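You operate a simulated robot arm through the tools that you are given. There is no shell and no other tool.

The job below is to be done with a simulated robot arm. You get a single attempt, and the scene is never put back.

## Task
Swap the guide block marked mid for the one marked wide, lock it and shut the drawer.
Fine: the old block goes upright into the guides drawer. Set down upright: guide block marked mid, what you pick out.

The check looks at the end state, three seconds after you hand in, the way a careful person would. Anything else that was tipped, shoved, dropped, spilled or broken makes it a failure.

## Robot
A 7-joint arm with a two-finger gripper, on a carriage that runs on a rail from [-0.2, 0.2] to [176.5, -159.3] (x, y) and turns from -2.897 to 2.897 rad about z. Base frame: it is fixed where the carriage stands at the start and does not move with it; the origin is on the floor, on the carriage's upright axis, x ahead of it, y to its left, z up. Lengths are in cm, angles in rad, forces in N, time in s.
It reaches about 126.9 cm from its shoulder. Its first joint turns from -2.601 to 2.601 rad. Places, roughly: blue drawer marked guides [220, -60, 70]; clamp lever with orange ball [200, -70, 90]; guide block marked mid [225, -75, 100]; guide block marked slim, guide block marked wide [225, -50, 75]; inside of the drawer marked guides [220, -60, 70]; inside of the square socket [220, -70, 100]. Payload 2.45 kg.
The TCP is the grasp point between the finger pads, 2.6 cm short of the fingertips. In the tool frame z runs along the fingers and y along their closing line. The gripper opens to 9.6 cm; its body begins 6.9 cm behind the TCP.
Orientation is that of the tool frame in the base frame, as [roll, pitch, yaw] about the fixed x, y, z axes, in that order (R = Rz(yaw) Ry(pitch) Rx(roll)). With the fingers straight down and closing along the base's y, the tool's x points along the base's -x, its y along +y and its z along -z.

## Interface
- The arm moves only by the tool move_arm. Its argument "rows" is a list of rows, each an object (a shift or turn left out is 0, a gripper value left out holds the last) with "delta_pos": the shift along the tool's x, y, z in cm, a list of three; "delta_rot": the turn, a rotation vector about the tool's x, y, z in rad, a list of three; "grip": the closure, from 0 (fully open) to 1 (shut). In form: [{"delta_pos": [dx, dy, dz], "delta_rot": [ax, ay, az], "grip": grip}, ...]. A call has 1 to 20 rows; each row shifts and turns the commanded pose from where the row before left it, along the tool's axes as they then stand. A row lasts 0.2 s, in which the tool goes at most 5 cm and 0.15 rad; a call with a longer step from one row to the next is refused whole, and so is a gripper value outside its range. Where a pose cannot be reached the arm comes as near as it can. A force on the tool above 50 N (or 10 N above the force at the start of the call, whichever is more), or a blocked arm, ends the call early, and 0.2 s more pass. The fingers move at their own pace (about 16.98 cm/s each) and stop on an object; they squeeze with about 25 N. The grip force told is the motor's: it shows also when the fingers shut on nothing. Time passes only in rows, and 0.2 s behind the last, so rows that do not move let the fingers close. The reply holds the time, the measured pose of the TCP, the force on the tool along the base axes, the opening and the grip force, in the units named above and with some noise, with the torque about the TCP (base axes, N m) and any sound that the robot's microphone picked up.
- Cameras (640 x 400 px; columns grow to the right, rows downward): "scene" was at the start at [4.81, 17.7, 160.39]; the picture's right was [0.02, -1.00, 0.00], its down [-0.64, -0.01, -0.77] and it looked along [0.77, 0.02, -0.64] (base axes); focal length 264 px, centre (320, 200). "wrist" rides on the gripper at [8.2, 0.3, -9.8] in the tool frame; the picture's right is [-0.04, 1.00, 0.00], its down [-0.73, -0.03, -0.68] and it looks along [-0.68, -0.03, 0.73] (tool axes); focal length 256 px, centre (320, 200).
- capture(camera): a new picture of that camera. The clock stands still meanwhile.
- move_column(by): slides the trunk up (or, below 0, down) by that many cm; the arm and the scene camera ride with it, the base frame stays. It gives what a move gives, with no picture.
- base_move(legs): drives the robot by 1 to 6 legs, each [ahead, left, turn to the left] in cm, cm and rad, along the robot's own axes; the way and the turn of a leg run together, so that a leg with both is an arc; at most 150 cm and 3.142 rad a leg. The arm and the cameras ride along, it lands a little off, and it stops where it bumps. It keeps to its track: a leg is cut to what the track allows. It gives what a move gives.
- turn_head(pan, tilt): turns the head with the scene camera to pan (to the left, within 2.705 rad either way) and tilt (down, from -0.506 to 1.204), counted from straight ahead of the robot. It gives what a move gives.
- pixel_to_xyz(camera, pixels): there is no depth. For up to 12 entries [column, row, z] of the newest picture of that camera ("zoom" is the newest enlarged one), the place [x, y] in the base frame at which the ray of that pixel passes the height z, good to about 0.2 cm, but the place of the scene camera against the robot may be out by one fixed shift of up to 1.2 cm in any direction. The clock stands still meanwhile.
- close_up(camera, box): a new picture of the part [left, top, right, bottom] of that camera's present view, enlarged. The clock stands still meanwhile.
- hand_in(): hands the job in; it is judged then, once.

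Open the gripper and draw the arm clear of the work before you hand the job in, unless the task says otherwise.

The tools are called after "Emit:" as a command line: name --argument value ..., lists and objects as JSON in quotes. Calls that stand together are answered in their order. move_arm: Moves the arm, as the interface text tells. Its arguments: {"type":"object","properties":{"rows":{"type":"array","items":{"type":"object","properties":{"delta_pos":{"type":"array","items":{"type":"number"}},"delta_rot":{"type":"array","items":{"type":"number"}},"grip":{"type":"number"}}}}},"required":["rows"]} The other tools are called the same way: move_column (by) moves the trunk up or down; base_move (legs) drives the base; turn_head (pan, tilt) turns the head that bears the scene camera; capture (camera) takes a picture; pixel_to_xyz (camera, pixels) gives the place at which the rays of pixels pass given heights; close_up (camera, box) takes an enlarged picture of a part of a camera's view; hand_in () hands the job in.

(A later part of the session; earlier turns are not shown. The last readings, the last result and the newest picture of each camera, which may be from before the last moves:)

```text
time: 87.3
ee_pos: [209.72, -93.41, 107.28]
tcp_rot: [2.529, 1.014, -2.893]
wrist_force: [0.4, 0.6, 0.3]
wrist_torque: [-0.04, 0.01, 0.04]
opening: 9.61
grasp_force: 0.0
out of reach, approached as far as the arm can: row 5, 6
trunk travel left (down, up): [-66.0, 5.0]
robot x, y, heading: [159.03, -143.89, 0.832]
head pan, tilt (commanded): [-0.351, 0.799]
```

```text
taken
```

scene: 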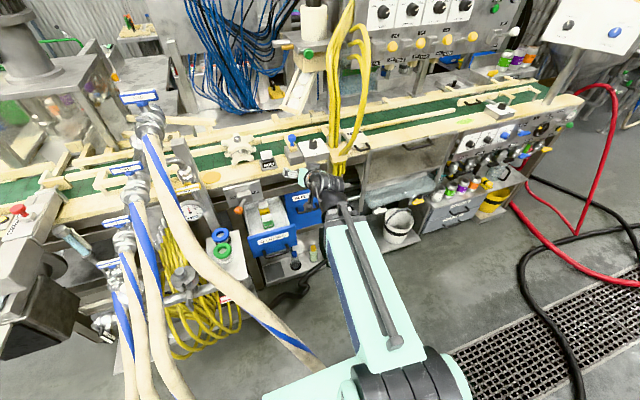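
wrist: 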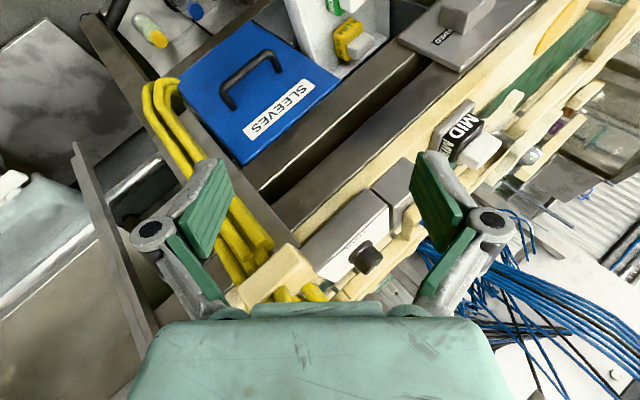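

Another limit at the last rows. I'll zoom on the wrist to see how hand and forearm are aligned.

Emit:
close_up --camera "scene" --box '[270, 150, 430, 270]'

Emit:
turn_head --pan -0.5 --tilt 1.1

Emit:
capture --camera "scene"

```text
3.33 times, centred on (350, 210) of scene
```

zoom: 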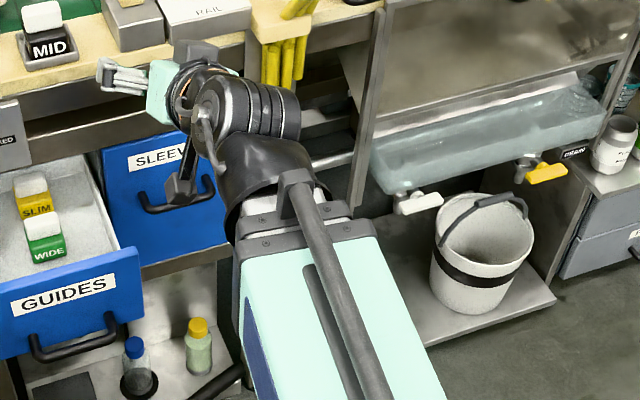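

```text
time: 88.1
ee_pos: [209.78, -93.49, 107.27]
tcp_rot: [2.53, 1.012, -2.889]
wrist_force: [-0.9, -0.3, -0.7]
wrist_torque: [0.0, -0.01, 0.0]
opening: 9.6
grasp_force: 0.2
trunk travel left (down, up): [-66.0, 5.0]
robot x, y, heading: [159.21, -143.47, 0.837]
head pan, tilt (commanded): [-0.499, 1.1]
```

```text
taken
```

scene: 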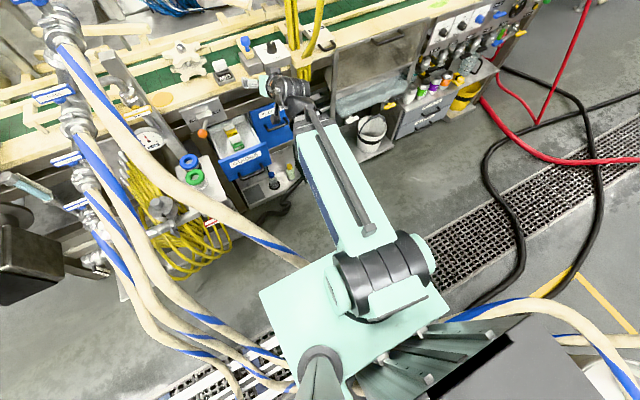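

The boom is telescopic and fully retracted; the hand is now ≈21° off the boom axis. I move 7 cm left and 5 cm forward for room, then roll the hand about the boom axis (away from the stop) in two batches.

Emit:
move_arm --rows '[{"delta_pos": [-1.35, 3.9, 1.92]}, {"delta_pos": [-1.35, 3.9, 1.92]}]'

Emit:
move_arm --rows '[{"delta_rot": [-0.0471, -0.0253, 0.1379]}, {"delta_rot": [-0.0471, -0.0253, 0.1379]}, {"delta_rot": [-0.0471, -0.0253, 0.1379]}, {"delta_rot": [-0.0471, -0.0253, 0.1379]}, {"delta_rot": [-0.0471, -0.0253, 0.1379]}]'

```text
time: 88.7
ee_pos: [212.63, -89.65, 107.81]
tcp_rot: [2.524, 1.019, -2.881]
wrist_force: [-0.2, 0.1, 0.2]
wrist_torque: [0.03, 0.01, -0.04]
opening: 9.57
grasp_force: 0.0
out of reach, approached as far as the arm can: row 1, 2
trunk travel left (down, up): [-66.0, 5.0]
robot x, y, heading: [159.06, -143.49, 0.833]
head pan, tilt (commanded): [-0.499, 1.1]
```

```text
time: 89.9
ee_pos: [213.39, -90.57, 106.9]
tcp_rot: [1.81, 0.488, 2.711]
wrist_force: [-0.3, 0.0, 0.0]
wrist_torque: [0.01, -0.01, 0.03]
opening: 9.61
grasp_force: 0.0
out of reach, approached as far as the arm can: row 1
trunk travel left (down, up): [-66.0, 5.0]
robot x, y, heading: [159.03, -143.42, 0.835]
head pan, tilt (commanded): [-0.499, 1.1]
```

The roll proceeds freely (hand now left of the boom axis). I continue about the same axis another ≈1.47 rad.

Emit:
move_arm --rows '[{"delta_rot": [-0.0435, -0.037, 0.1354]}, {"delta_rot": [-0.0435, -0.037, 0.1354]}, {"delta_rot": [-0.0435, -0.037, 0.1354]}, {"delta_rot": [-0.0435, -0.037, 0.1354]}, {"delta_rot": [-0.0435, -0.037, 0.1354]}, {"delta_rot": [-0.0435, -0.037, 0.1354]}, {"delta_rot": [-0.0435, -0.037, 0.1354]}, {"delta_rot": [-0.0435, -0.037, 0.1354]}, {"delta_rot": [-0.0435, -0.037, 0.1354]}, {"delta_rot": [-0.0435, -0.037, 0.1354]}]'

Emit:
capture --camera "scene"

```text
time: 92.1
ee_pos: [213.39, -90.52, 106.93]
tcp_rot: [1.38, -0.859, 2.33]
wrist_force: [0.0, -0.5, 1.2]
wrist_torque: [0.02, -0.02, 0.0]
opening: 9.59
grasp_force: 0.0
trunk travel left (down, up): [-66.0, 5.0]
robot x, y, heading: [159.04, -143.46, 0.832]
head pan, tilt (commanded): [-0.499, 1.1]
```

```text
taken
```

scene: 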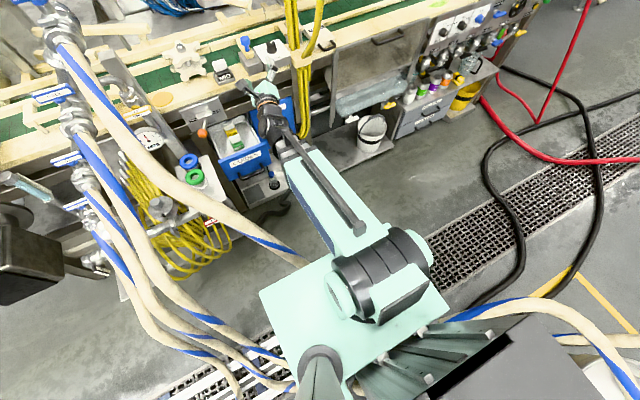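

Everything reached; the hand now points slightly above and right of the boom axis. Two small rows align it in the boom's vertical plane, then I bend it down through the axis.

Emit:
move_arm --rows '[{"delta_rot": [0.0477, 0.0404, 0.0078]}, {"delta_rot": [0.0477, 0.0404, 0.0078]}]'

Emit:
move_arm --rows '[{"delta_rot": [0.0914, -0.1078, 0]}, {"delta_rot": [0.0914, -0.1078, 0]}, {"delta_rot": [0.0914, -0.1078, 0]}, {"delta_rot": [0.0914, -0.1078, 0]}, {"delta_rot": [0.0914, -0.1078, 0]}, {"delta_rot": [0.0914, -0.1078, 0]}]'

```text
time: 92.7
ee_pos: [213.39, -90.62, 106.99]
tcp_rot: [1.381, -0.861, 2.458]
wrist_force: [0.6, 0.2, -0.2]
wrist_torque: [0.01, 0.0, 0.0]
opening: 9.6
grasp_force: 0.1
trunk travel left (down, up): [-66.0, 5.0]
robot x, y, heading: [159.15, -143.69, 0.836]
head pan, tilt (commanded): [-0.499, 1.1]
```

```text
time: 94.1
ee_pos: [213.97, -91.12, 106.88]
tcp_rot: [2.296, -0.698, 1.672]
wrist_force: [-0.1, -0.3, 0.3]
wrist_torque: [0.0, 0.01, -0.01]
opening: 9.59
grasp_force: 0.0
out of reach, approached as far as the arm can: row 2, 3, 4, 6
trunk travel left (down, up): [-66.0, 5.0]
robot x, y, heading: [158.95, -143.4, 0.838]
head pan, tilt (commanded): [-0.499, 1.1]
```

Several rows were flagged near the straight-line singularity. I test which branch the wrist is in: a small roll about the boom axis toward the formerly blocked side.

Emit:
move_arm --rows '[{"delta_rot": [0.07, 0.034, 0.116]}, {"delta_rot": [0.07, 0.034, 0.116]}]'

```text
time: 94.7
ee_pos: [208.06, -85.99, 104.92]
tcp_rot: [2.523, -0.902, 1.481]
wrist_force: [-0.2, 0.9, -0.3]
wrist_torque: [0.01, -0.06, -0.02]
opening: 9.6
grasp_force: 0.1
out of reach, approached as far as the arm can: row 1, 2
trunk travel left (down, up): [-66.0, 5.0]
robot x, y, heading: [159.12, -143.72, 0.837]
head pan, tilt (commanded): [-0.499, 1.1]
```

That was blocked, so it is still the flipped branch at the opposite roll stop; this fixes the boom root at u≈214.4. I now straighten the hand exactly through the boom axis, pivoting about the wrist, with a larger step at the crossing.

Emit:
move_arm --rows '[{"delta_pos": [2.66, 0.24, -0.16], "delta_rot": [-0.011, 0.1212, 0]}, {"delta_pos": [2.66, 0.24, -0.16], "delta_rot": [-0.011, 0.1212, 0]}, {"delta_pos": [2.66, 0.24, -0.16], "delta_rot": [-0.011, 0.1212, 0]}, {"delta_pos": [2.66, 0.24, -0.16], "delta_rot": [-0.011, 0.1212, 0]}]'

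```text
time: 95.7
ee_pos: [207.84, -81.64, 114.49]
tcp_rot: [1.741, -1.182, 2.309]
wrist_force: [0.9, 0.2, 0.4]
wrist_torque: [-0.02, 0.01, -0.04]
opening: 9.6
grasp_force: 0.0
trunk travel left (down, up): [-66.0, 5.0]
robot x, y, heading: [159.2, -143.83, 0.839]
head pan, tilt (commanded): [-0.499, 1.1]
```

The hand is 3.6° short of the boom axis, all reached. Now one larger row crosses the axis, and two more follow beyond it.

Emit:
move_arm --rows '[{"delta_pos": [3.24, 0, -0.24], "delta_rot": [0, 0.148, 0]}, {"delta_pos": [3.0, 0, -0.22], "delta_rot": [0, 0.14, 0]}, {"delta_pos": [3.0, 0, -0.22], "delta_rot": [0, 0.14, 0]}]'

```text
time: 96.5
ee_pos: [204.47, -80.78, 123.09]
tcp_rot: [0.852, -1.053, -3.0]
wrist_force: [-0.3, 0.0, 0.4]
wrist_torque: [-0.02, -0.02, 0.01]
opening: 9.59
grasp_force: 0.1
trunk travel left (down, up): [-66.0, 5.0]
robot x, y, heading: [159.43, -143.54, 0.839]
head pan, tilt (commanded): [-0.499, 1.1]
```

The crossing went through without a flag. Now I roll about the boom axis back the other way (up→left→down), pivoting at the wrist, first nine rows.

Emit:
move_arm --rows '[{"delta_pos": [-0.1, -1.15, -0.03], "delta_rot": [0.0525, -0.0012, -0.1384]}, {"delta_pos": [-0.1, -1.15, -0.03], "delta_rot": [0.0525, -0.0012, -0.1384]}, {"delta_pos": [-0.1, -1.15, -0.03], "delta_rot": [0.0525, -0.0012, -0.1384]}, {"delta_pos": [-0.1, -1.15, -0.03], "delta_rot": [0.0525, -0.0012, -0.1384]}, {"delta_pos": [-0.1, -1.15, -0.03], "delta_rot": [0.0525, -0.0012, -0.1384]}, {"delta_pos": [-0.1, -1.15, -0.03], "delta_rot": [0.0525, -0.0012, -0.1384]}, {"delta_pos": [-0.1, -1.15, -0.03], "delta_rot": [0.0525, -0.0012, -0.1384]}, {"delta_pos": [-0.1, -1.15, -0.03], "delta_rot": [0.0525, -0.0012, -0.1384]}, {"delta_pos": [-0.1, -1.15, -0.03], "delta_rot": [0.0525, -0.0012, -0.1384]}]'

```text
time: 98.5
ee_pos: [200.65, -77.95, 114.64]
tcp_rot: [1.634, 0.134, 2.852]
wrist_force: [0.4, -0.2, 0.3]
wrist_torque: [0.01, 0.03, 0.0]
opening: 9.6
grasp_force: 0.0
trunk travel left (down, up): [-66.0, 5.0]
robot x, y, heading: [158.87, -143.5, 0.838]
head pan, tilt (commanded): [-0.499, 1.1]
```

All reached (hand now left of the axis). Nine more rows bring it beneath the boom – the real test of the branch.

Emit:
move_arm --rows '[{"delta_pos": [-0.1, -1.15, -0.03], "delta_rot": [0.0525, -0.0012, -0.1384]}, {"delta_pos": [-0.1, -1.15, -0.03], "delta_rot": [0.0525, -0.0012, -0.1384]}, {"delta_pos": [-0.1, -1.15, -0.03], "delta_rot": [0.0525, -0.0012, -0.1384]}, {"delta_pos": [-0.1, -1.15, -0.03], "delta_rot": [0.0525, -0.0012, -0.1384]}, {"delta_pos": [-0.1, -1.15, -0.03], "delta_rot": [0.0525, -0.0012, -0.1384]}, {"delta_pos": [-0.1, -1.15, -0.03], "delta_rot": [0.0525, -0.0012, -0.1384]}, {"delta_pos": [-0.1, -1.15, -0.03], "delta_rot": [0.0525, -0.0012, -0.1384]}, {"delta_pos": [-0.1, -1.15, -0.03], "delta_rot": [0.0525, -0.0012, -0.1384]}, {"delta_pos": [-0.1, -1.15, -0.03], "delta_rot": [0.0525, -0.0012, -0.1384]}]'

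```text
time: 100.5
ee_pos: [206.27, -82.22, 107.96]
tcp_rot: [2.89, 1.193, -2.47]
wrist_force: [-0.2, -0.8, 0.8]
wrist_torque: [0.0, -0.01, -0.01]
opening: 9.61
grasp_force: 0.1
trunk travel left (down, up): [-66.0, 5.0]
robot x, y, heading: [158.87, -143.86, 0.833]
head pan, tilt (commanded): [-0.499, 1.1]
```

Reached again: the tool now points forward/21° down in the natural branch. I rotate about tool y to bring the fingers straight down.

Emit:
move_arm --rows '[{"delta_rot": [0.0136, 0.1333, 0.0006]}, {"delta_rot": [0.0136, 0.1333, 0.0006]}, {"delta_rot": [0.0136, 0.1333, 0.0006]}, {"delta_rot": [0.0136, 0.1333, 0.0006]}, {"delta_rot": [0.0136, 0.1333, 0.0006]}, {"delta_rot": [0.0136, 0.1333, 0.0006]}, {"delta_rot": [0.0136, 0.1333, 0.0006]}, {"delta_rot": [0.0136, 0.1333, 0.0006]}, {"delta_rot": [0.0136, 0.1333, 0.0006]}]'

Emit:
turn_head --pan 0.0 --tilt 0.7

Emit:
capture --camera "scene"

Emit:
capture --camera "wrist"

```text
time: 102.5
ee_pos: [206.33, -82.31, 107.89]
tcp_rot: [3.14, -0.005, -2.303]
wrist_force: [0.8, 0.4, 0.1]
wrist_torque: [0.04, -0.05, 0.01]
opening: 9.6
grasp_force: 0.1
trunk travel left (down, up): [-66.0, 5.0]
robot x, y, heading: [159.37, -143.87, 0.834]
head pan, tilt (commanded): [-0.499, 1.1]
```

```text
time: 103.4
ee_pos: [206.12, -82.36, 107.98]
tcp_rot: [3.14, 0.001, -2.303]
wrist_force: [-0.1, 0.1, -0.6]
wrist_torque: [-0.01, -0.01, 0.01]
opening: 9.57
grasp_force: 0.0
trunk travel left (down, up): [-66.0, 5.0]
robot x, y, heading: [158.86, -143.51, 0.835]
head pan, tilt (commanded): [0.0, 0.7]
```

```text
taken
```

scene: 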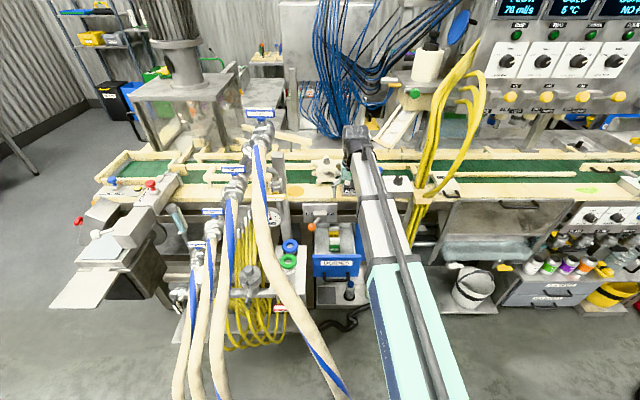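

```text
taken
```

wrist: 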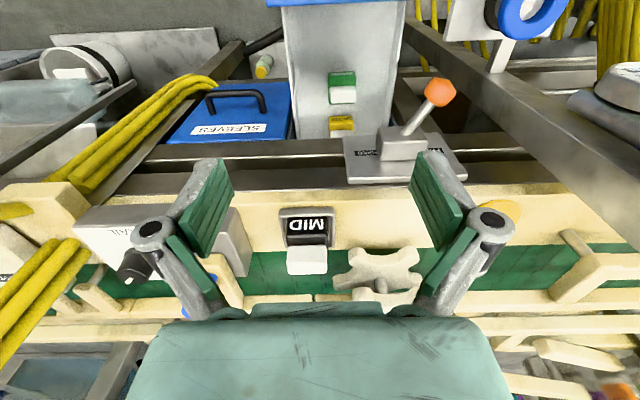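

The arm is back in its natural posture, fingers straight down, with MID at (305,225) and its white knob at (307,260) in view. Close-up for measurement.

Emit:
close_up --camera "wrist" --box '[230, 180, 390, 300]'

Emit:
close_up --camera "scene" --box '[300, 170, 400, 290]'

```text
3.33 times, centred on (310, 240) of wrist
```

zoom: 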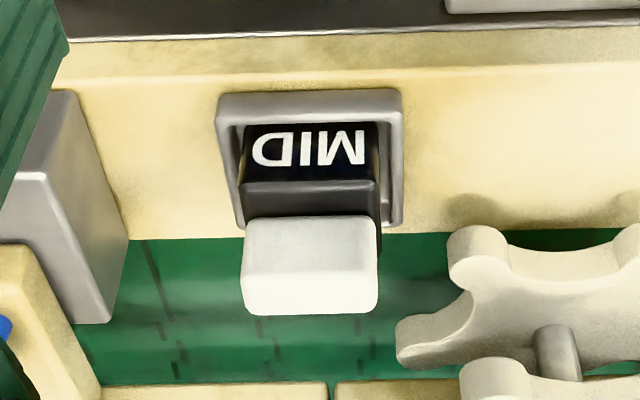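

```text
3.33 times, centred on (350, 230) of scene
```

zoom: 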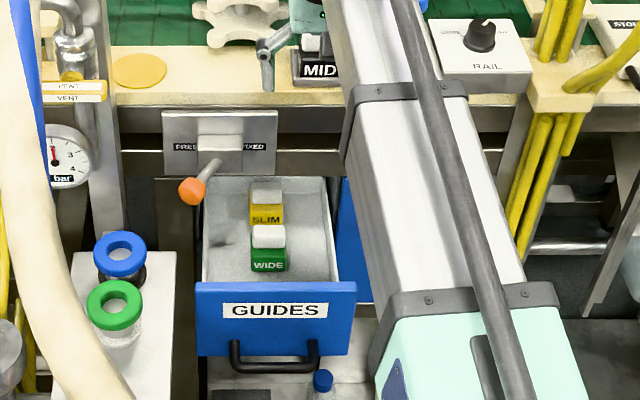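

I'll move up and forward to get a second, steeper wrist view of the block (z≈116, w≈86, u≈210).

Emit:
move_arm --rows '[{"delta_pos": [-1, -1, -4]}, {"delta_pos": [-3, -1, -4]}, {"delta_pos": [-4.5, 0, 0]}]'

Emit:
capture --camera "wrist"

Emit:
close_up --camera "wrist" --box '[230, 130, 390, 250]'

```text
refused: row 2 steps farther than a row can; nothing moved
```

```text
taken
```

wrist: 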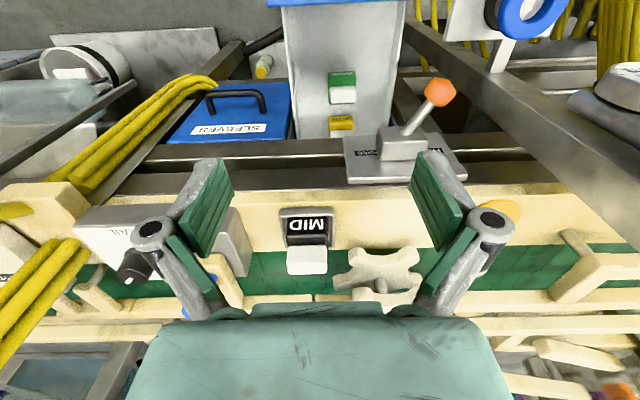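

```text
3.33 times, centred on (310, 190) of wrist
```

zoom: 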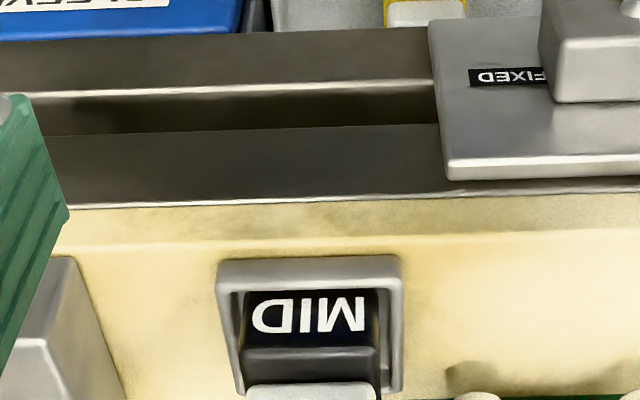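

Row too long; first I query this view's rays (MID letters (307,225), knob front edge (307,245), socket near corners), then move with smaller rows.

Emit:
pixel_to_xyz --camera "wrist" --pixels '[[307, 225, 95], [307, 225, 100], [307, 245, 98], [307, 245, 103], [307, 274, 100], [307, 274, 105], [278.5, 208.5, 96], [334.6, 207.7, 96], [287, 274, 103], [327, 274, 103]]'

Emit:
move_arm --rows '[{"delta_pos": [-1, -1, -4]}, {"delta_pos": [-2, -1, -4]}, {"delta_pos": [-4.5, 0, 0]}]'

Emit:
capture --camera "wrist"

Emit:
close_up --camera "wrist" --box '[230, 130, 390, 250]'

```text
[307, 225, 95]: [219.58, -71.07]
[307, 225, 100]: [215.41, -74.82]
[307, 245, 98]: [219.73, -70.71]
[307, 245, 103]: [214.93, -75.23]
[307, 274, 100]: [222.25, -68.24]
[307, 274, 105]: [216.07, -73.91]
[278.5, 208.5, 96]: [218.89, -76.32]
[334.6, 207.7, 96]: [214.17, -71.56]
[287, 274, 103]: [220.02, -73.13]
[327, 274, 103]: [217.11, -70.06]
```

```text
time: 104.2
ee_pos: [212.86, -77.85, 116.06]
tcp_rot: [3.139, -0.001, -2.305]
wrist_force: [-0.7, 0.4, -0.1]
wrist_torque: [0.02, -0.02, 0.0]
opening: 9.62
grasp_force: 0.0
trunk travel left (down, up): [-66.0, 5.0]
robot x, y, heading: [159.28, -143.6, 0.835]
head pan, tilt (commanded): [0.0, 0.7]
```

```text
taken
```

wrist: 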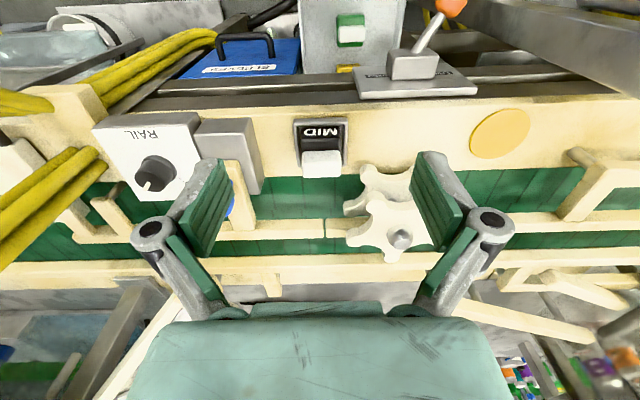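

```text
3.33 times, centred on (310, 190) of wrist
```

zoom: 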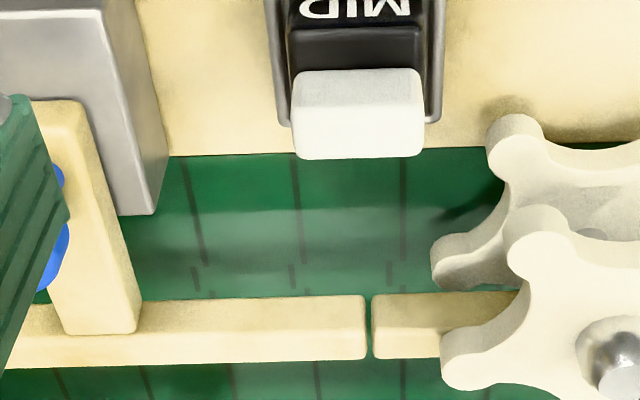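

Second view obtained (TCP z=116). A tighter close-up of the block at (320,148).

Emit:
close_up --camera "wrist" --box '[270, 105, 370, 185]'

```text
5.00 times, centred on (320, 145) of wrist
```

zoom: 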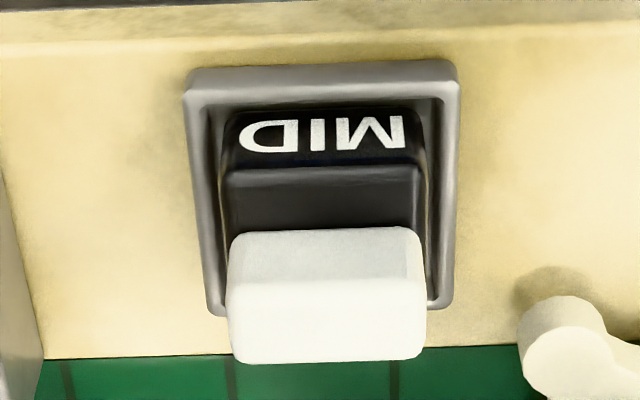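

Knob top-front edge at (321.6,161), top-back edge (321.6,177.4), body front-top edge (321,139.4), socket front (293.4–347.6, 120). Query rays.

Emit:
pixel_to_xyz --camera "wrist" --pixels '[[321.6, 161, 100], [321.6, 161, 105], [321.6, 177.4, 100], [321.6, 177.4, 105], [301.6, 169, 103], [341.6, 169, 103], [321, 139.4, 98], [321, 139.4, 103], [293.4, 120, 96], [347.6, 120, 96], [292, 167, 96], [346, 167, 96]]'

```text
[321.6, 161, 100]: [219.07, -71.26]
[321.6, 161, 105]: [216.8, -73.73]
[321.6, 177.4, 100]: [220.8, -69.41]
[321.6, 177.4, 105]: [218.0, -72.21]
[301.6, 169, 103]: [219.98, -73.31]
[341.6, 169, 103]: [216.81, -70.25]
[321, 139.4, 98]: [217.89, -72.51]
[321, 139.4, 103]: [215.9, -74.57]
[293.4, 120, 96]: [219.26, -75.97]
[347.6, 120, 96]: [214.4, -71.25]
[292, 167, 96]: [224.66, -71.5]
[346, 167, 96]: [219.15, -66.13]
```

Triangulated: block centre u≈210.2, w≈94.0, body top z≈99, knob top z≈102, knob ≈4.4 cm wide; socket outer 6.8 cm. I check the neighbours' clearance (star wheel lobe (343,208), stop box corner (260.5,194.5)).

Emit:
pixel_to_xyz --camera "wrist" --pixels '[[343, 208, 98], [343, 208, 103], [345, 235, 104], [345, 235, 108], [260.5, 194, 99], [260.5, 194, 103], [250, 120, 99], [232, 205, 105]]'

```text
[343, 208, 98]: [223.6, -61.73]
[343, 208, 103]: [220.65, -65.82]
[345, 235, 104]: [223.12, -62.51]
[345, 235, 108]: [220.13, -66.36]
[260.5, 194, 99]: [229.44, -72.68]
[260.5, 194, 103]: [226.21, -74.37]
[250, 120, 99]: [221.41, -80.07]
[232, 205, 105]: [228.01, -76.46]
```

Neighbours stay clear if I keep the opening at ≈6.4 cm. I move above the block (w 94) and lower to z≈106 for a check.

Emit:
move_arm --rows '[{"delta_pos": [-3, 0, 0], "grip": 0.333}, {"delta_pos": [-3, 0, 0]}, {"delta_pos": [-3.15, 0, 0]}, {"delta_pos": [0, 0, 3.5]}, {"delta_pos": [0, 0, 3.5]}, {"delta_pos": [0, 0, 2.5]}]'

Emit:
capture --camera "wrist"

Emit:
close_up --camera "scene" --box '[300, 140, 400, 220]'

```text
time: 105.6
ee_pos: [218.79, -71.19, 106.54]
tcp_rot: [3.14, -0.002, -2.305]
wrist_force: [0.9, -0.2, -1.2]
wrist_torque: [-0.03, 0.01, -0.01]
opening: 6.37
grasp_force: 0.0
trunk travel left (down, up): [-66.0, 5.0]
robot x, y, heading: [158.98, -143.54, 0.834]
head pan, tilt (commanded): [0.0, 0.7]
```

```text
taken
```

wrist: 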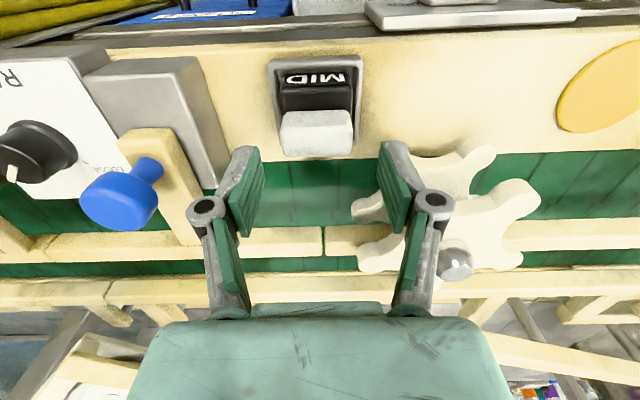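

```text
5.00 times, centred on (350, 180) of scene
```

zoom: 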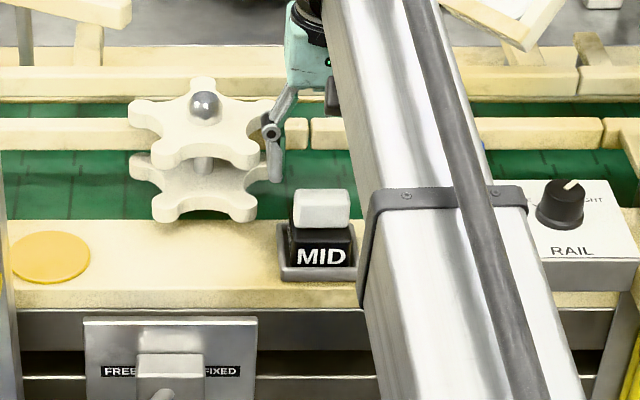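

The knob (281–353, 108–157) will come between the pads; offset is under 0.3 cm. Descend 4.6 cm with a small correction.

Emit:
move_arm --rows '[{"delta_pos": [-0.2, -0.15, 1.6]}, {"delta_pos": [0, 0, 1.5]}, {"delta_pos": [0, 0, 1.5]}]'

Emit:
capture --camera "wrist"

```text
time: 106.4
ee_pos: [219.2, -71.17, 101.85]
tcp_rot: [3.14, 0.0, -2.305]
wrist_force: [0.5, -0.3, 0.2]
wrist_torque: [0.0, -0.01, -0.02]
opening: 6.4
grasp_force: 0.0
trunk travel left (down, up): [-66.0, 5.0]
robot x, y, heading: [159.37, -143.76, 0.838]
head pan, tilt (commanded): [0.0, 0.7]
```

```text
taken
```

wrist: 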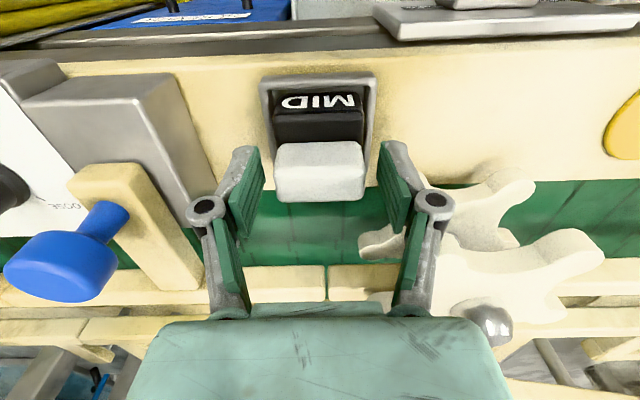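

The knob lies between the distal pads (rows 142–200). Closing the gripper.

Emit:
move_arm --rows '[{"grip": 0.6}, {"grip": 1.0}, {"grip": 1.0}, {"grip": 1.0}]'

Emit:
capture --camera "wrist"

```text
time: 107.4
ee_pos: [219.19, -71.21, 101.89]
tcp_rot: [3.14, 0.0, -2.305]
wrist_force: [1.0, -0.5, 1.1]
wrist_torque: [0.05, -0.05, -0.02]
opening: 4.52
grasp_force: 24.6
trunk travel left (down, up): [-66.0, 5.0]
robot x, y, heading: [159.15, -143.74, 0.835]
head pan, tilt (commanded): [0.0, 0.7]
```

```text
taken
```

wrist: 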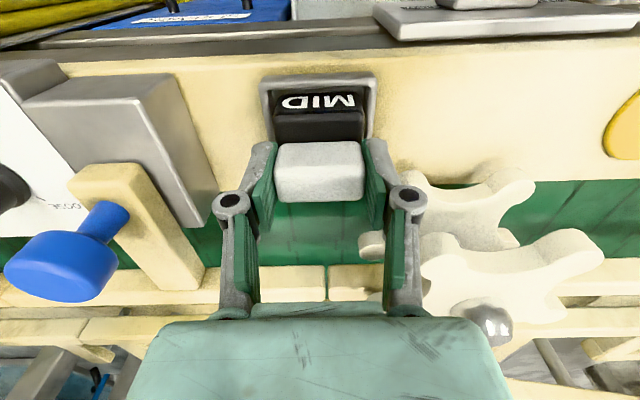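

Gripped: opening 4.52 cm, 24.6 N. I lift slowly by 2 cm to see whether the block comes free.

Emit:
move_arm --rows '[{"delta_pos": [0, 0, -0.7]}, {"delta_pos": [0, 0, -0.7]}, {"delta_pos": [0, 0, -0.8]}]'

Emit:
capture --camera "wrist"

```text
time: 108.2
ee_pos: [219.1, -71.22, 104.05]
tcp_rot: [3.138, 0.0, -2.305]
wrist_force: [-0.2, -0.4, -1.0]
wrist_torque: [0.02, 0.0, 0.02]
opening: 4.51
grasp_force: 24.9
trunk travel left (down, up): [-66.0, 5.0]
robot x, y, heading: [159.46, -143.95, 0.836]
head pan, tilt (commanded): [0.0, 0.7]
```

```text
taken
```

wrist: 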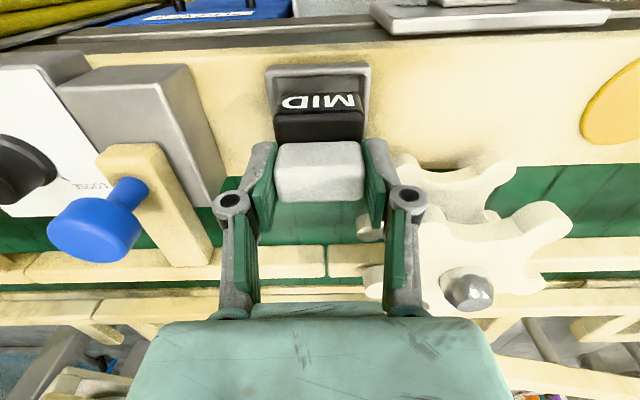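

The block rises with the fingers (weight ≈1–2 N). I lift another 12 cm and look at it from the scene camera.

Emit:
move_arm --rows '[{"delta_pos": [0, 0, -3]}, {"delta_pos": [0, 0, -3]}, {"delta_pos": [0, 0, -3]}, {"delta_pos": [0, 0, -3]}]'

Emit:
capture --camera "wrist"

Emit:
close_up --camera "scene" --box '[290, 110, 410, 200]'

Emit:
close_up --camera "scene" --box '[300, 195, 380, 285]'

```text
time: 109.2
ee_pos: [219.05, -71.15, 116.15]
tcp_rot: [3.14, -0.001, -2.304]
wrist_force: [-0.5, 0.4, -1.0]
wrist_torque: [-0.02, -0.01, 0.01]
opening: 4.52
grasp_force: 25.1
trunk travel left (down, up): [-66.0, 5.0]
robot x, y, heading: [159.25, -143.61, 0.834]
head pan, tilt (commanded): [0.0, 0.7]
```

```text
taken
```

wrist: 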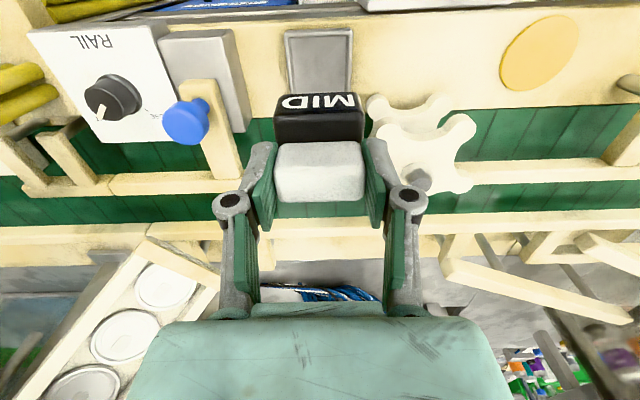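

```text
4.44 times, centred on (350, 155) of scene
```

zoom: 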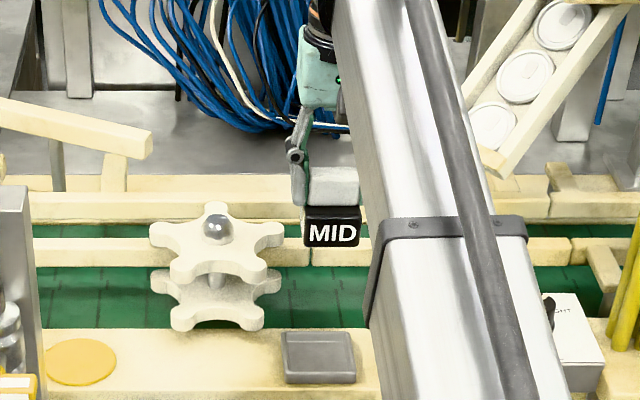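

```text
4.44 times, centred on (340, 240) of scene
```

zoom: 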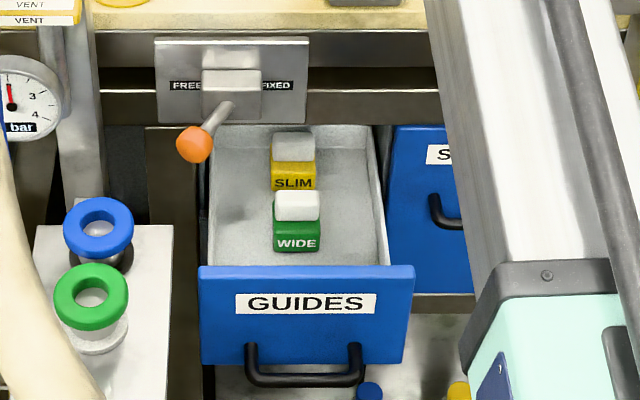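

MID is out; the socket is a shallow tray. I carry it back over the open drawer (w≈66, z≈112) to view the drawer's inside from the wrist.

Emit:
move_arm --rows '[{"delta_pos": [4, 0, 0]}, {"delta_pos": [4, 0, 0]}, {"delta_pos": [4, 0, 0]}, {"delta_pos": [4, 0.5, 0]}, {"delta_pos": [4, 0.5, 0]}, {"delta_pos": [4, 0, 1]}, {"delta_pos": [4, 0, 3]}]'

Emit:
capture --camera "wrist"

Emit:
close_up --camera "wrist" --box '[220, 60, 420, 210]'

```text
time: 110.8
ee_pos: [199.55, -91.29, 112.15]
tcp_rot: [3.141, -0.001, -2.304]
wrist_force: [0.2, -0.4, -0.9]
wrist_torque: [-0.02, 0.0, 0.04]
opening: 4.52
grasp_force: 24.9
trunk travel left (down, up): [-66.0, 5.0]
robot x, y, heading: [159.23, -143.72, 0.832]
head pan, tilt (commanded): [0.0, 0.7]
```

```text
taken
```

wrist: 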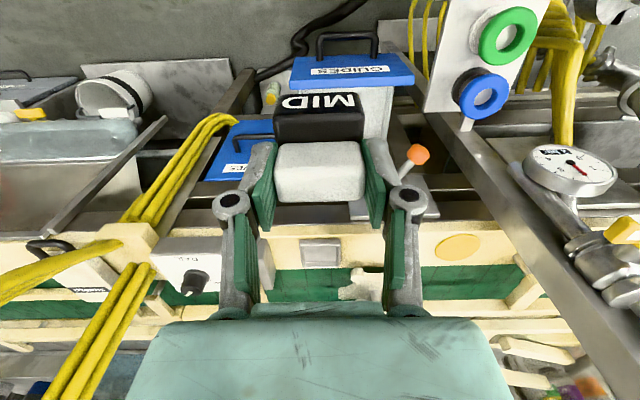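

```text
2.67 times, centred on (320, 135) of wrist
```

zoom: 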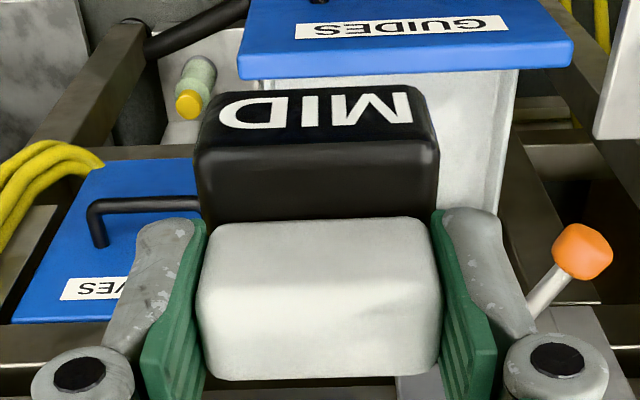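

The held block hides the drawer from the wrist, so I use the scene camera for the drawer interior.

Emit:
close_up --camera "scene" --box '[300, 195, 380, 285]'

Emit:
pixel_to_xyz --camera "zoom" --pixels '[[290, 125, 78], [290, 125, 82], [300, 267, 80], [300, 267, 84], [296, 243, 68], [296, 243, 72], [297, 205, 73], [297, 205, 77], [294, 185, 68], [294, 185, 72], [208, 267, 82], [400, 267, 82]]'

```text
4.44 times, centred on (340, 240) of scene
```

zoom: 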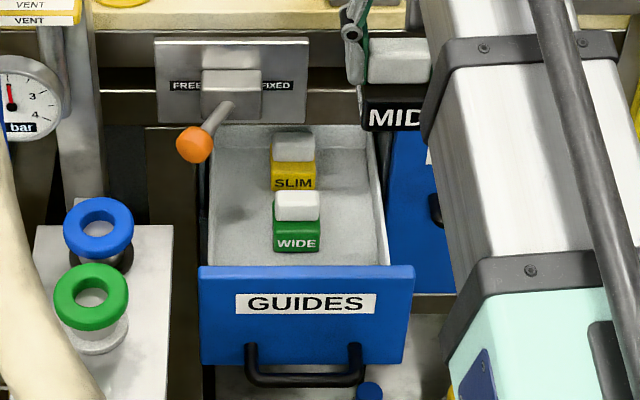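

```text
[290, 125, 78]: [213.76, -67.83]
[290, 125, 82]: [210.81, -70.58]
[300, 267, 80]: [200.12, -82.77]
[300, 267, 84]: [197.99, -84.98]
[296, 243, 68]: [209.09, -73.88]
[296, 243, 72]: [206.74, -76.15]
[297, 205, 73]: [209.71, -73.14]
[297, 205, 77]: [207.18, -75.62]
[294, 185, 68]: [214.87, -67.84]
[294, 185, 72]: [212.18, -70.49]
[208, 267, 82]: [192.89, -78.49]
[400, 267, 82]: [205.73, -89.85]
```

The WIDE block sits at about w≈86 – almost under the bench apron – so the drawer must come out more. First I check the front panel's height and walls with a wrist close-up.

Emit:
close_up --camera "wrist" --box '[260, 20, 460, 170]'

```text
2.67 times, centred on (360, 95) of wrist
```

zoom: 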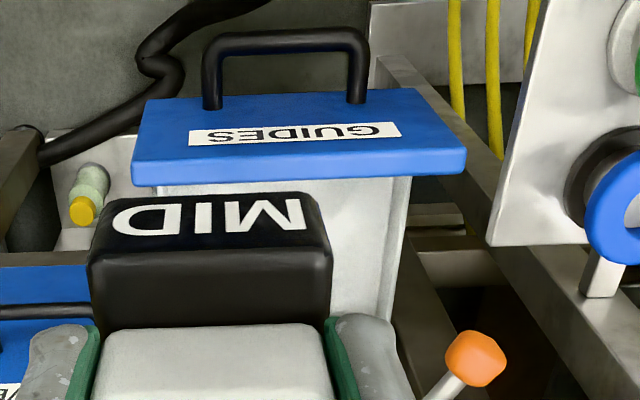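

The panel top is at z≈82.5 and its inner face at w≈71.5. I'll put MID in the free front part of the drawer (u≈205.3, w≈76.3); first move over it at z≈92.

Emit:
move_arm --rows '[{"delta_pos": [-3.5, 2, 0]}, {"delta_pos": [-3.5, 2, 0]}, {"delta_pos": [-3.4, 0, 2]}, {"delta_pos": [0, 0, 4.5]}, {"delta_pos": [0, 0, 4.5]}, {"delta_pos": [0, 0, 4.5]}, {"delta_pos": [0, 0, 4]}]'

Emit:
capture --camera "wrist"

Emit:
close_up --camera "scene" --box '[290, 180, 390, 280]'

```text
time: 112.4
ee_pos: [203.71, -80.81, 92.37]
tcp_rot: [3.14, 0.001, -2.304]
wrist_force: [-0.7, -0.4, -1.0]
wrist_torque: [-0.02, -0.04, 0.01]
opening: 4.52
grasp_force: 25.3
trunk travel left (down, up): [-66.0, 5.0]
robot x, y, heading: [159.37, -143.83, 0.833]
head pan, tilt (commanded): [0.0, 0.7]
```

```text
taken
```

wrist: 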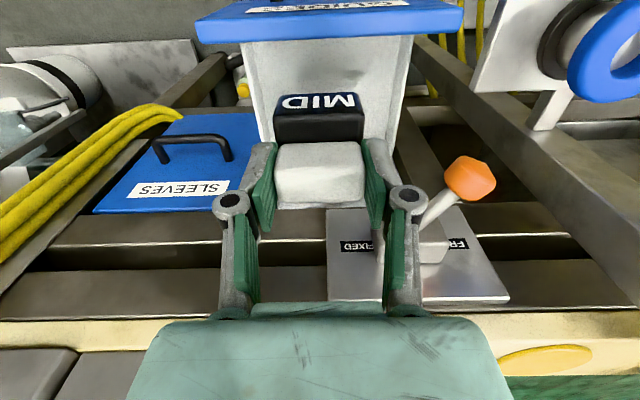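

```text
4.00 times, centred on (340, 230) of scene
```

zoom: 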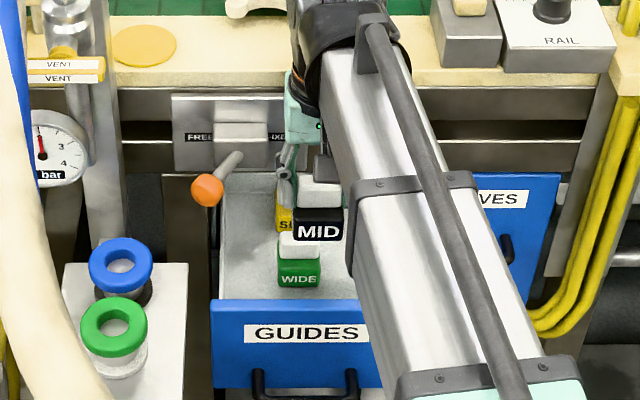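

Position over the free area is right (u 205.4, w 76.5). Lower 13 cm and check.

Emit:
move_arm --rows '[{"delta_pos": [0, 0, 3.5]}, {"delta_pos": [0, 0, 3.5]}, {"delta_pos": [0, 0, 3]}, {"delta_pos": [0, 0, 3]}]'

Emit:
capture --camera "wrist"

Emit:
close_up --camera "scene" --box '[290, 180, 390, 280]'

```text
time: 113.4
ee_pos: [203.7, -80.81, 79.57]
tcp_rot: [-3.141, 0.0, -2.306]
wrist_force: [0.6, 0.4, -0.6]
wrist_torque: [0.0, 0.0, -0.02]
opening: 4.52
grasp_force: 25.3
trunk travel left (down, up): [-66.0, 5.0]
robot x, y, heading: [159.46, -143.6, 0.834]
head pan, tilt (commanded): [0.0, 0.7]
```

```text
taken
```

wrist: 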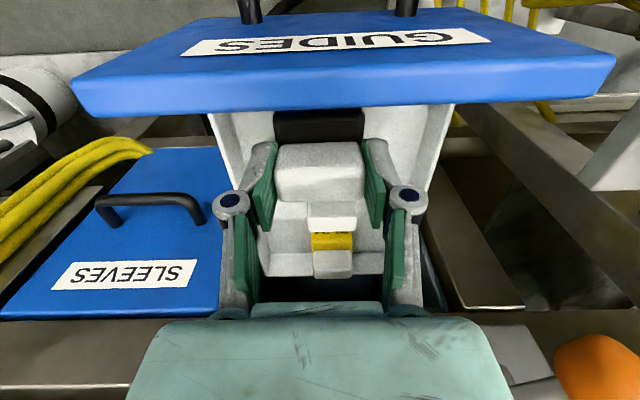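

```text
4.00 times, centred on (340, 230) of scene
```

zoom: 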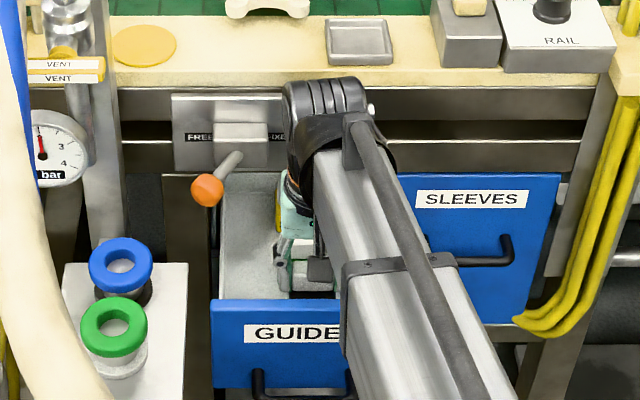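

Inside view: MID is descending in front of WIDE and SLIM, no contact. Lowering gently in small steps until the floor is felt.

Emit:
move_arm --rows '[{"delta_pos": [0, 0, 1]}, {"delta_pos": [0, 0, 1]}, {"delta_pos": [0, 0, 1]}, {"delta_pos": [0, 0, 0.8]}]'

Emit:
move_arm --rows '[{"delta_pos": [0, 0, 0.4]}, {"delta_pos": [0, 0, 0.4]}]'

```text
time: 114.4
ee_pos: [203.58, -80.77, 75.73]
tcp_rot: [3.139, 0.001, -2.304]
wrist_force: [0.8, 0.3, -1.0]
wrist_torque: [-0.01, 0.0, 0.02]
opening: 4.5
grasp_force: 25.1
trunk travel left (down, up): [-66.0, 5.0]
robot x, y, heading: [159.52, -144.02, 0.835]
head pan, tilt (commanded): [0.0, 0.7]
```

```text
time: 115.0
ee_pos: [203.62, -80.84, 74.97]
tcp_rot: [3.141, 0.001, -2.303]
wrist_force: [-0.7, 0.5, -0.4]
wrist_torque: [-0.01, -0.02, 0.01]
opening: 4.52
grasp_force: 25.7
trunk travel left (down, up): [-66.0, 5.0]
robot x, y, heading: [158.99, -143.87, 0.837]
head pan, tilt (commanded): [0.0, 0.7]
```

No floor contact yet at TCP z=75.0. I continue in 0.4 cm steps.

Emit:
move_arm --rows '[{"delta_pos": [0, 0, 0.4]}, {"delta_pos": [0, 0, 0.4]}]'

Emit:
move_arm --rows '[{"delta_pos": [0, 0, 0.3]}]'

Emit:
capture --camera "wrist"

```text
time: 115.6
ee_pos: [203.68, -80.79, 74.22]
tcp_rot: [3.14, 0.001, -2.304]
wrist_force: [-0.7, 0.4, -0.7]
wrist_torque: [-0.01, 0.0, -0.01]
opening: 4.55
grasp_force: 24.4
trunk travel left (down, up): [-66.0, 5.0]
robot x, y, heading: [159.43, -143.65, 0.834]
head pan, tilt (commanded): [0.0, 0.7]
```

```text
time: 116.0
ee_pos: [203.59, -80.85, 73.88]
tcp_rot: [3.139, 0.0, -2.303]
wrist_force: [-0.2, 0.4, -0.3]
wrist_torque: [0.0, -0.04, 0.01]
opening: 4.51
grasp_force: 25.4
trunk travel left (down, up): [-66.0, 5.0]
robot x, y, heading: [159.18, -143.43, 0.833]
head pan, tilt (commanded): [0.0, 0.7]
```

```text
taken
```

wrist: 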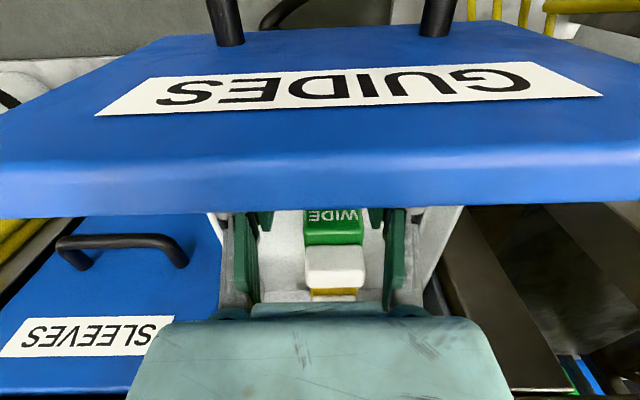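

Still no contact at TCP z=73.9; the WIDE label is visible ahead at (335,215). Continue down in 0.3 cm steps.

Emit:
move_arm --rows '[{"delta_pos": [0, 0, 0.3]}]'

Emit:
move_arm --rows '[{"delta_pos": [0, 0, 0.3]}]'

Emit:
move_arm --rows '[{"delta_pos": [0, 0, 0.3]}]'

```text
time: 116.4
ee_pos: [203.71, -80.81, 73.72]
tcp_rot: [3.14, 0.001, -2.304]
wrist_force: [0.5, 0.7, -0.4]
wrist_torque: [-0.01, 0.0, 0.0]
opening: 4.5
grasp_force: 25.0
trunk travel left (down, up): [-66.0, 5.0]
robot x, y, heading: [158.74, -143.48, 0.838]
head pan, tilt (commanded): [0.0, 0.7]
```

```text
time: 116.8
ee_pos: [203.66, -80.95, 73.51]
tcp_rot: [3.141, 0.001, -2.302]
wrist_force: [-0.1, 1.0, 10.9]
wrist_torque: [-0.07, 0.02, -0.03]
opening: 4.51
grasp_force: 25.2
trunk travel left (down, up): [-66.0, 5.0]
robot x, y, heading: [158.76, -144.12, 0.832]
head pan, tilt (commanded): [0.0, 0.7]
```

```text
time: 117.2
ee_pos: [203.58, -80.89, 73.3]
tcp_rot: [3.141, 0.003, -2.304]
wrist_force: [-0.7, 2.8, 24.8]
wrist_torque: [-0.04, -0.01, -0.02]
opening: 4.52
grasp_force: 24.9
trunk travel left (down, up): [-66.0, 5.0]
robot x, y, heading: [159.11, -143.95, 0.833]
head pan, tilt (commanded): [0.0, 0.7]
```

Floor contact felt (25 N at z=73.3). I ease up 0.3 cm and open the fingers to 6.4 cm.

Emit:
move_arm --rows '[{"delta_pos": [0, 0, -0.3]}, {"grip": 0.45}, {"grip": 0.333}, {"grip": 0.333}]'

Emit:
move_arm --rows '[{"delta_pos": [0, 0, -1]}, {"delta_pos": [0, 0, -2]}, {"delta_pos": [0, 0, -3]}, {"delta_pos": [0, 0, -4]}, {"delta_pos": [0, 0, -4]}, {"delta_pos": [0, 0, -4]}]'

Emit:
capture --camera "wrist"

Emit:
close_up --camera "scene" --box '[290, 180, 390, 280]'

```text
time: 118.2
ee_pos: [203.67, -80.95, 73.34]
tcp_rot: [3.14, -0.001, -2.305]
wrist_force: [-0.1, 0.5, -0.1]
wrist_torque: [0.01, 0.01, -0.01]
opening: 6.4
grasp_force: 0.1
trunk travel left (down, up): [-66.0, 5.0]
robot x, y, heading: [159.23, -143.51, 0.833]
head pan, tilt (commanded): [0.0, 0.7]
```

```text
time: 119.6
ee_pos: [203.47, -80.96, 91.37]
tcp_rot: [3.14, -0.001, -2.305]
wrist_force: [0.0, 0.4, 0.4]
wrist_torque: [0.03, 0.0, 0.02]
opening: 6.45
grasp_force: 0.0
trunk travel left (down, up): [-66.0, 5.0]
robot x, y, heading: [159.38, -143.39, 0.832]
head pan, tilt (commanded): [0.0, 0.7]
```

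```text
taken
```

wrist: 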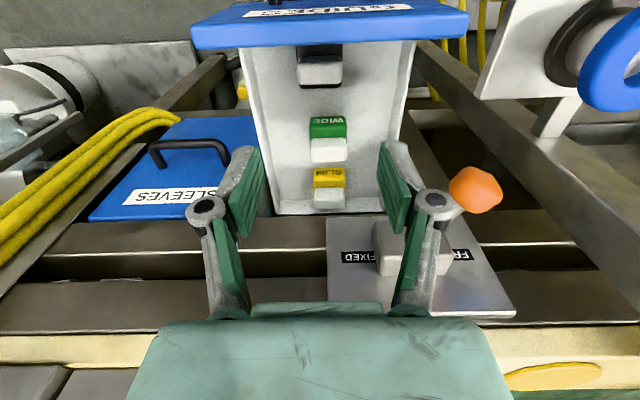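

```text
4.00 times, centred on (340, 230) of scene
```

zoom: 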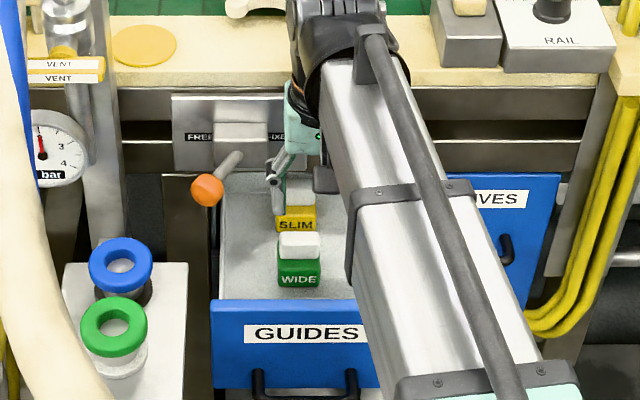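

MID stands upright at (320,68), WIDE at (328,140), SLIM behind. Close-up and rays for WIDE's knob.

Emit:
close_up --camera "wrist" --box '[230, 30, 430, 220]'

```text
2.11 times, centred on (330, 125) of wrist
```

zoom: 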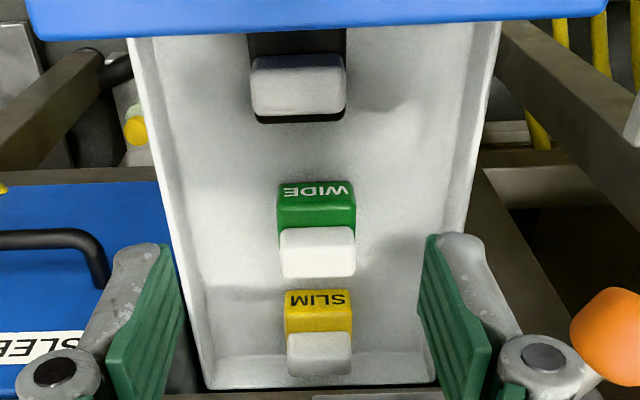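

I query WIDE's knob top edges at z≈73.6 and MID's for reference.

Emit:
pixel_to_xyz --camera "wrist" --pixels '[[329, 161.6, 73.6], [329, 147, 73.6], [311.5, 154, 73.6], [347, 154, 73.6], [322, 85, 73.6], [322, 70, 73.6], [329, 120, 71], [328, 181, 73.6], [328, 203, 73.6], [328, 198, 67.5], [255, 130, 80], [400, 130, 80]]'

```text
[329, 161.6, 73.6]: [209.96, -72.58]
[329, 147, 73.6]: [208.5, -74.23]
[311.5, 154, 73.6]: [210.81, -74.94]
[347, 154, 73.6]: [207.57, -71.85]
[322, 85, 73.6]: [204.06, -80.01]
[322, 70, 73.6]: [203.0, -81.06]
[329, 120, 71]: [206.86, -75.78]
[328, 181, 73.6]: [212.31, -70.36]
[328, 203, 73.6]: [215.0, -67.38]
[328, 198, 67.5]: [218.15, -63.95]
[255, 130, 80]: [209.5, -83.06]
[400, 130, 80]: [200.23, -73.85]
```

WIDE's knob centre is at u 204.5, w 85.7 (top z≈73.6). I'll pull the drawer out ≈7 cm more by hooking the closed fingers behind the front panel, above MID (tips at z≈76).

Emit:
move_arm --rows '[{"delta_pos": [1.2, 0.8, 0], "grip": 1.0}, {"delta_pos": [0, 0, 0]}, {"delta_pos": [0, 0, 4]}, {"delta_pos": [0, 0, 4]}, {"delta_pos": [0, 0, 4]}]'

Emit:
capture --camera "wrist"

```text
time: 120.8
ee_pos: [202.25, -81.31, 79.25]
tcp_rot: [3.141, -0.001, -2.305]
wrist_force: [-0.5, 0.4, -0.5]
wrist_torque: [-0.02, -0.03, -0.01]
opening: 0.0
grasp_force: 25.0
trunk travel left (down, up): [-66.0, 5.0]
robot x, y, heading: [159.06, -143.84, 0.838]
head pan, tilt (commanded): [0.0, 0.7]
```

```text
taken
```

wrist: 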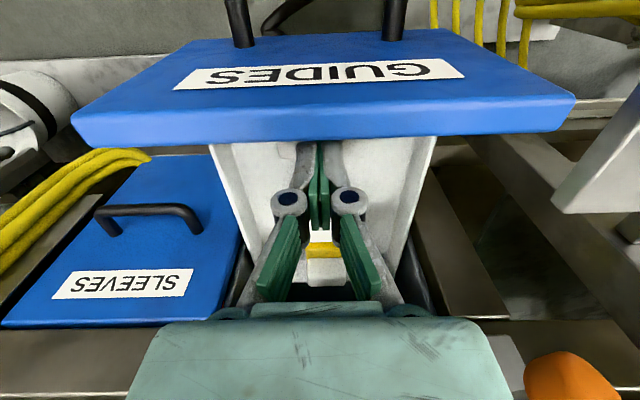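

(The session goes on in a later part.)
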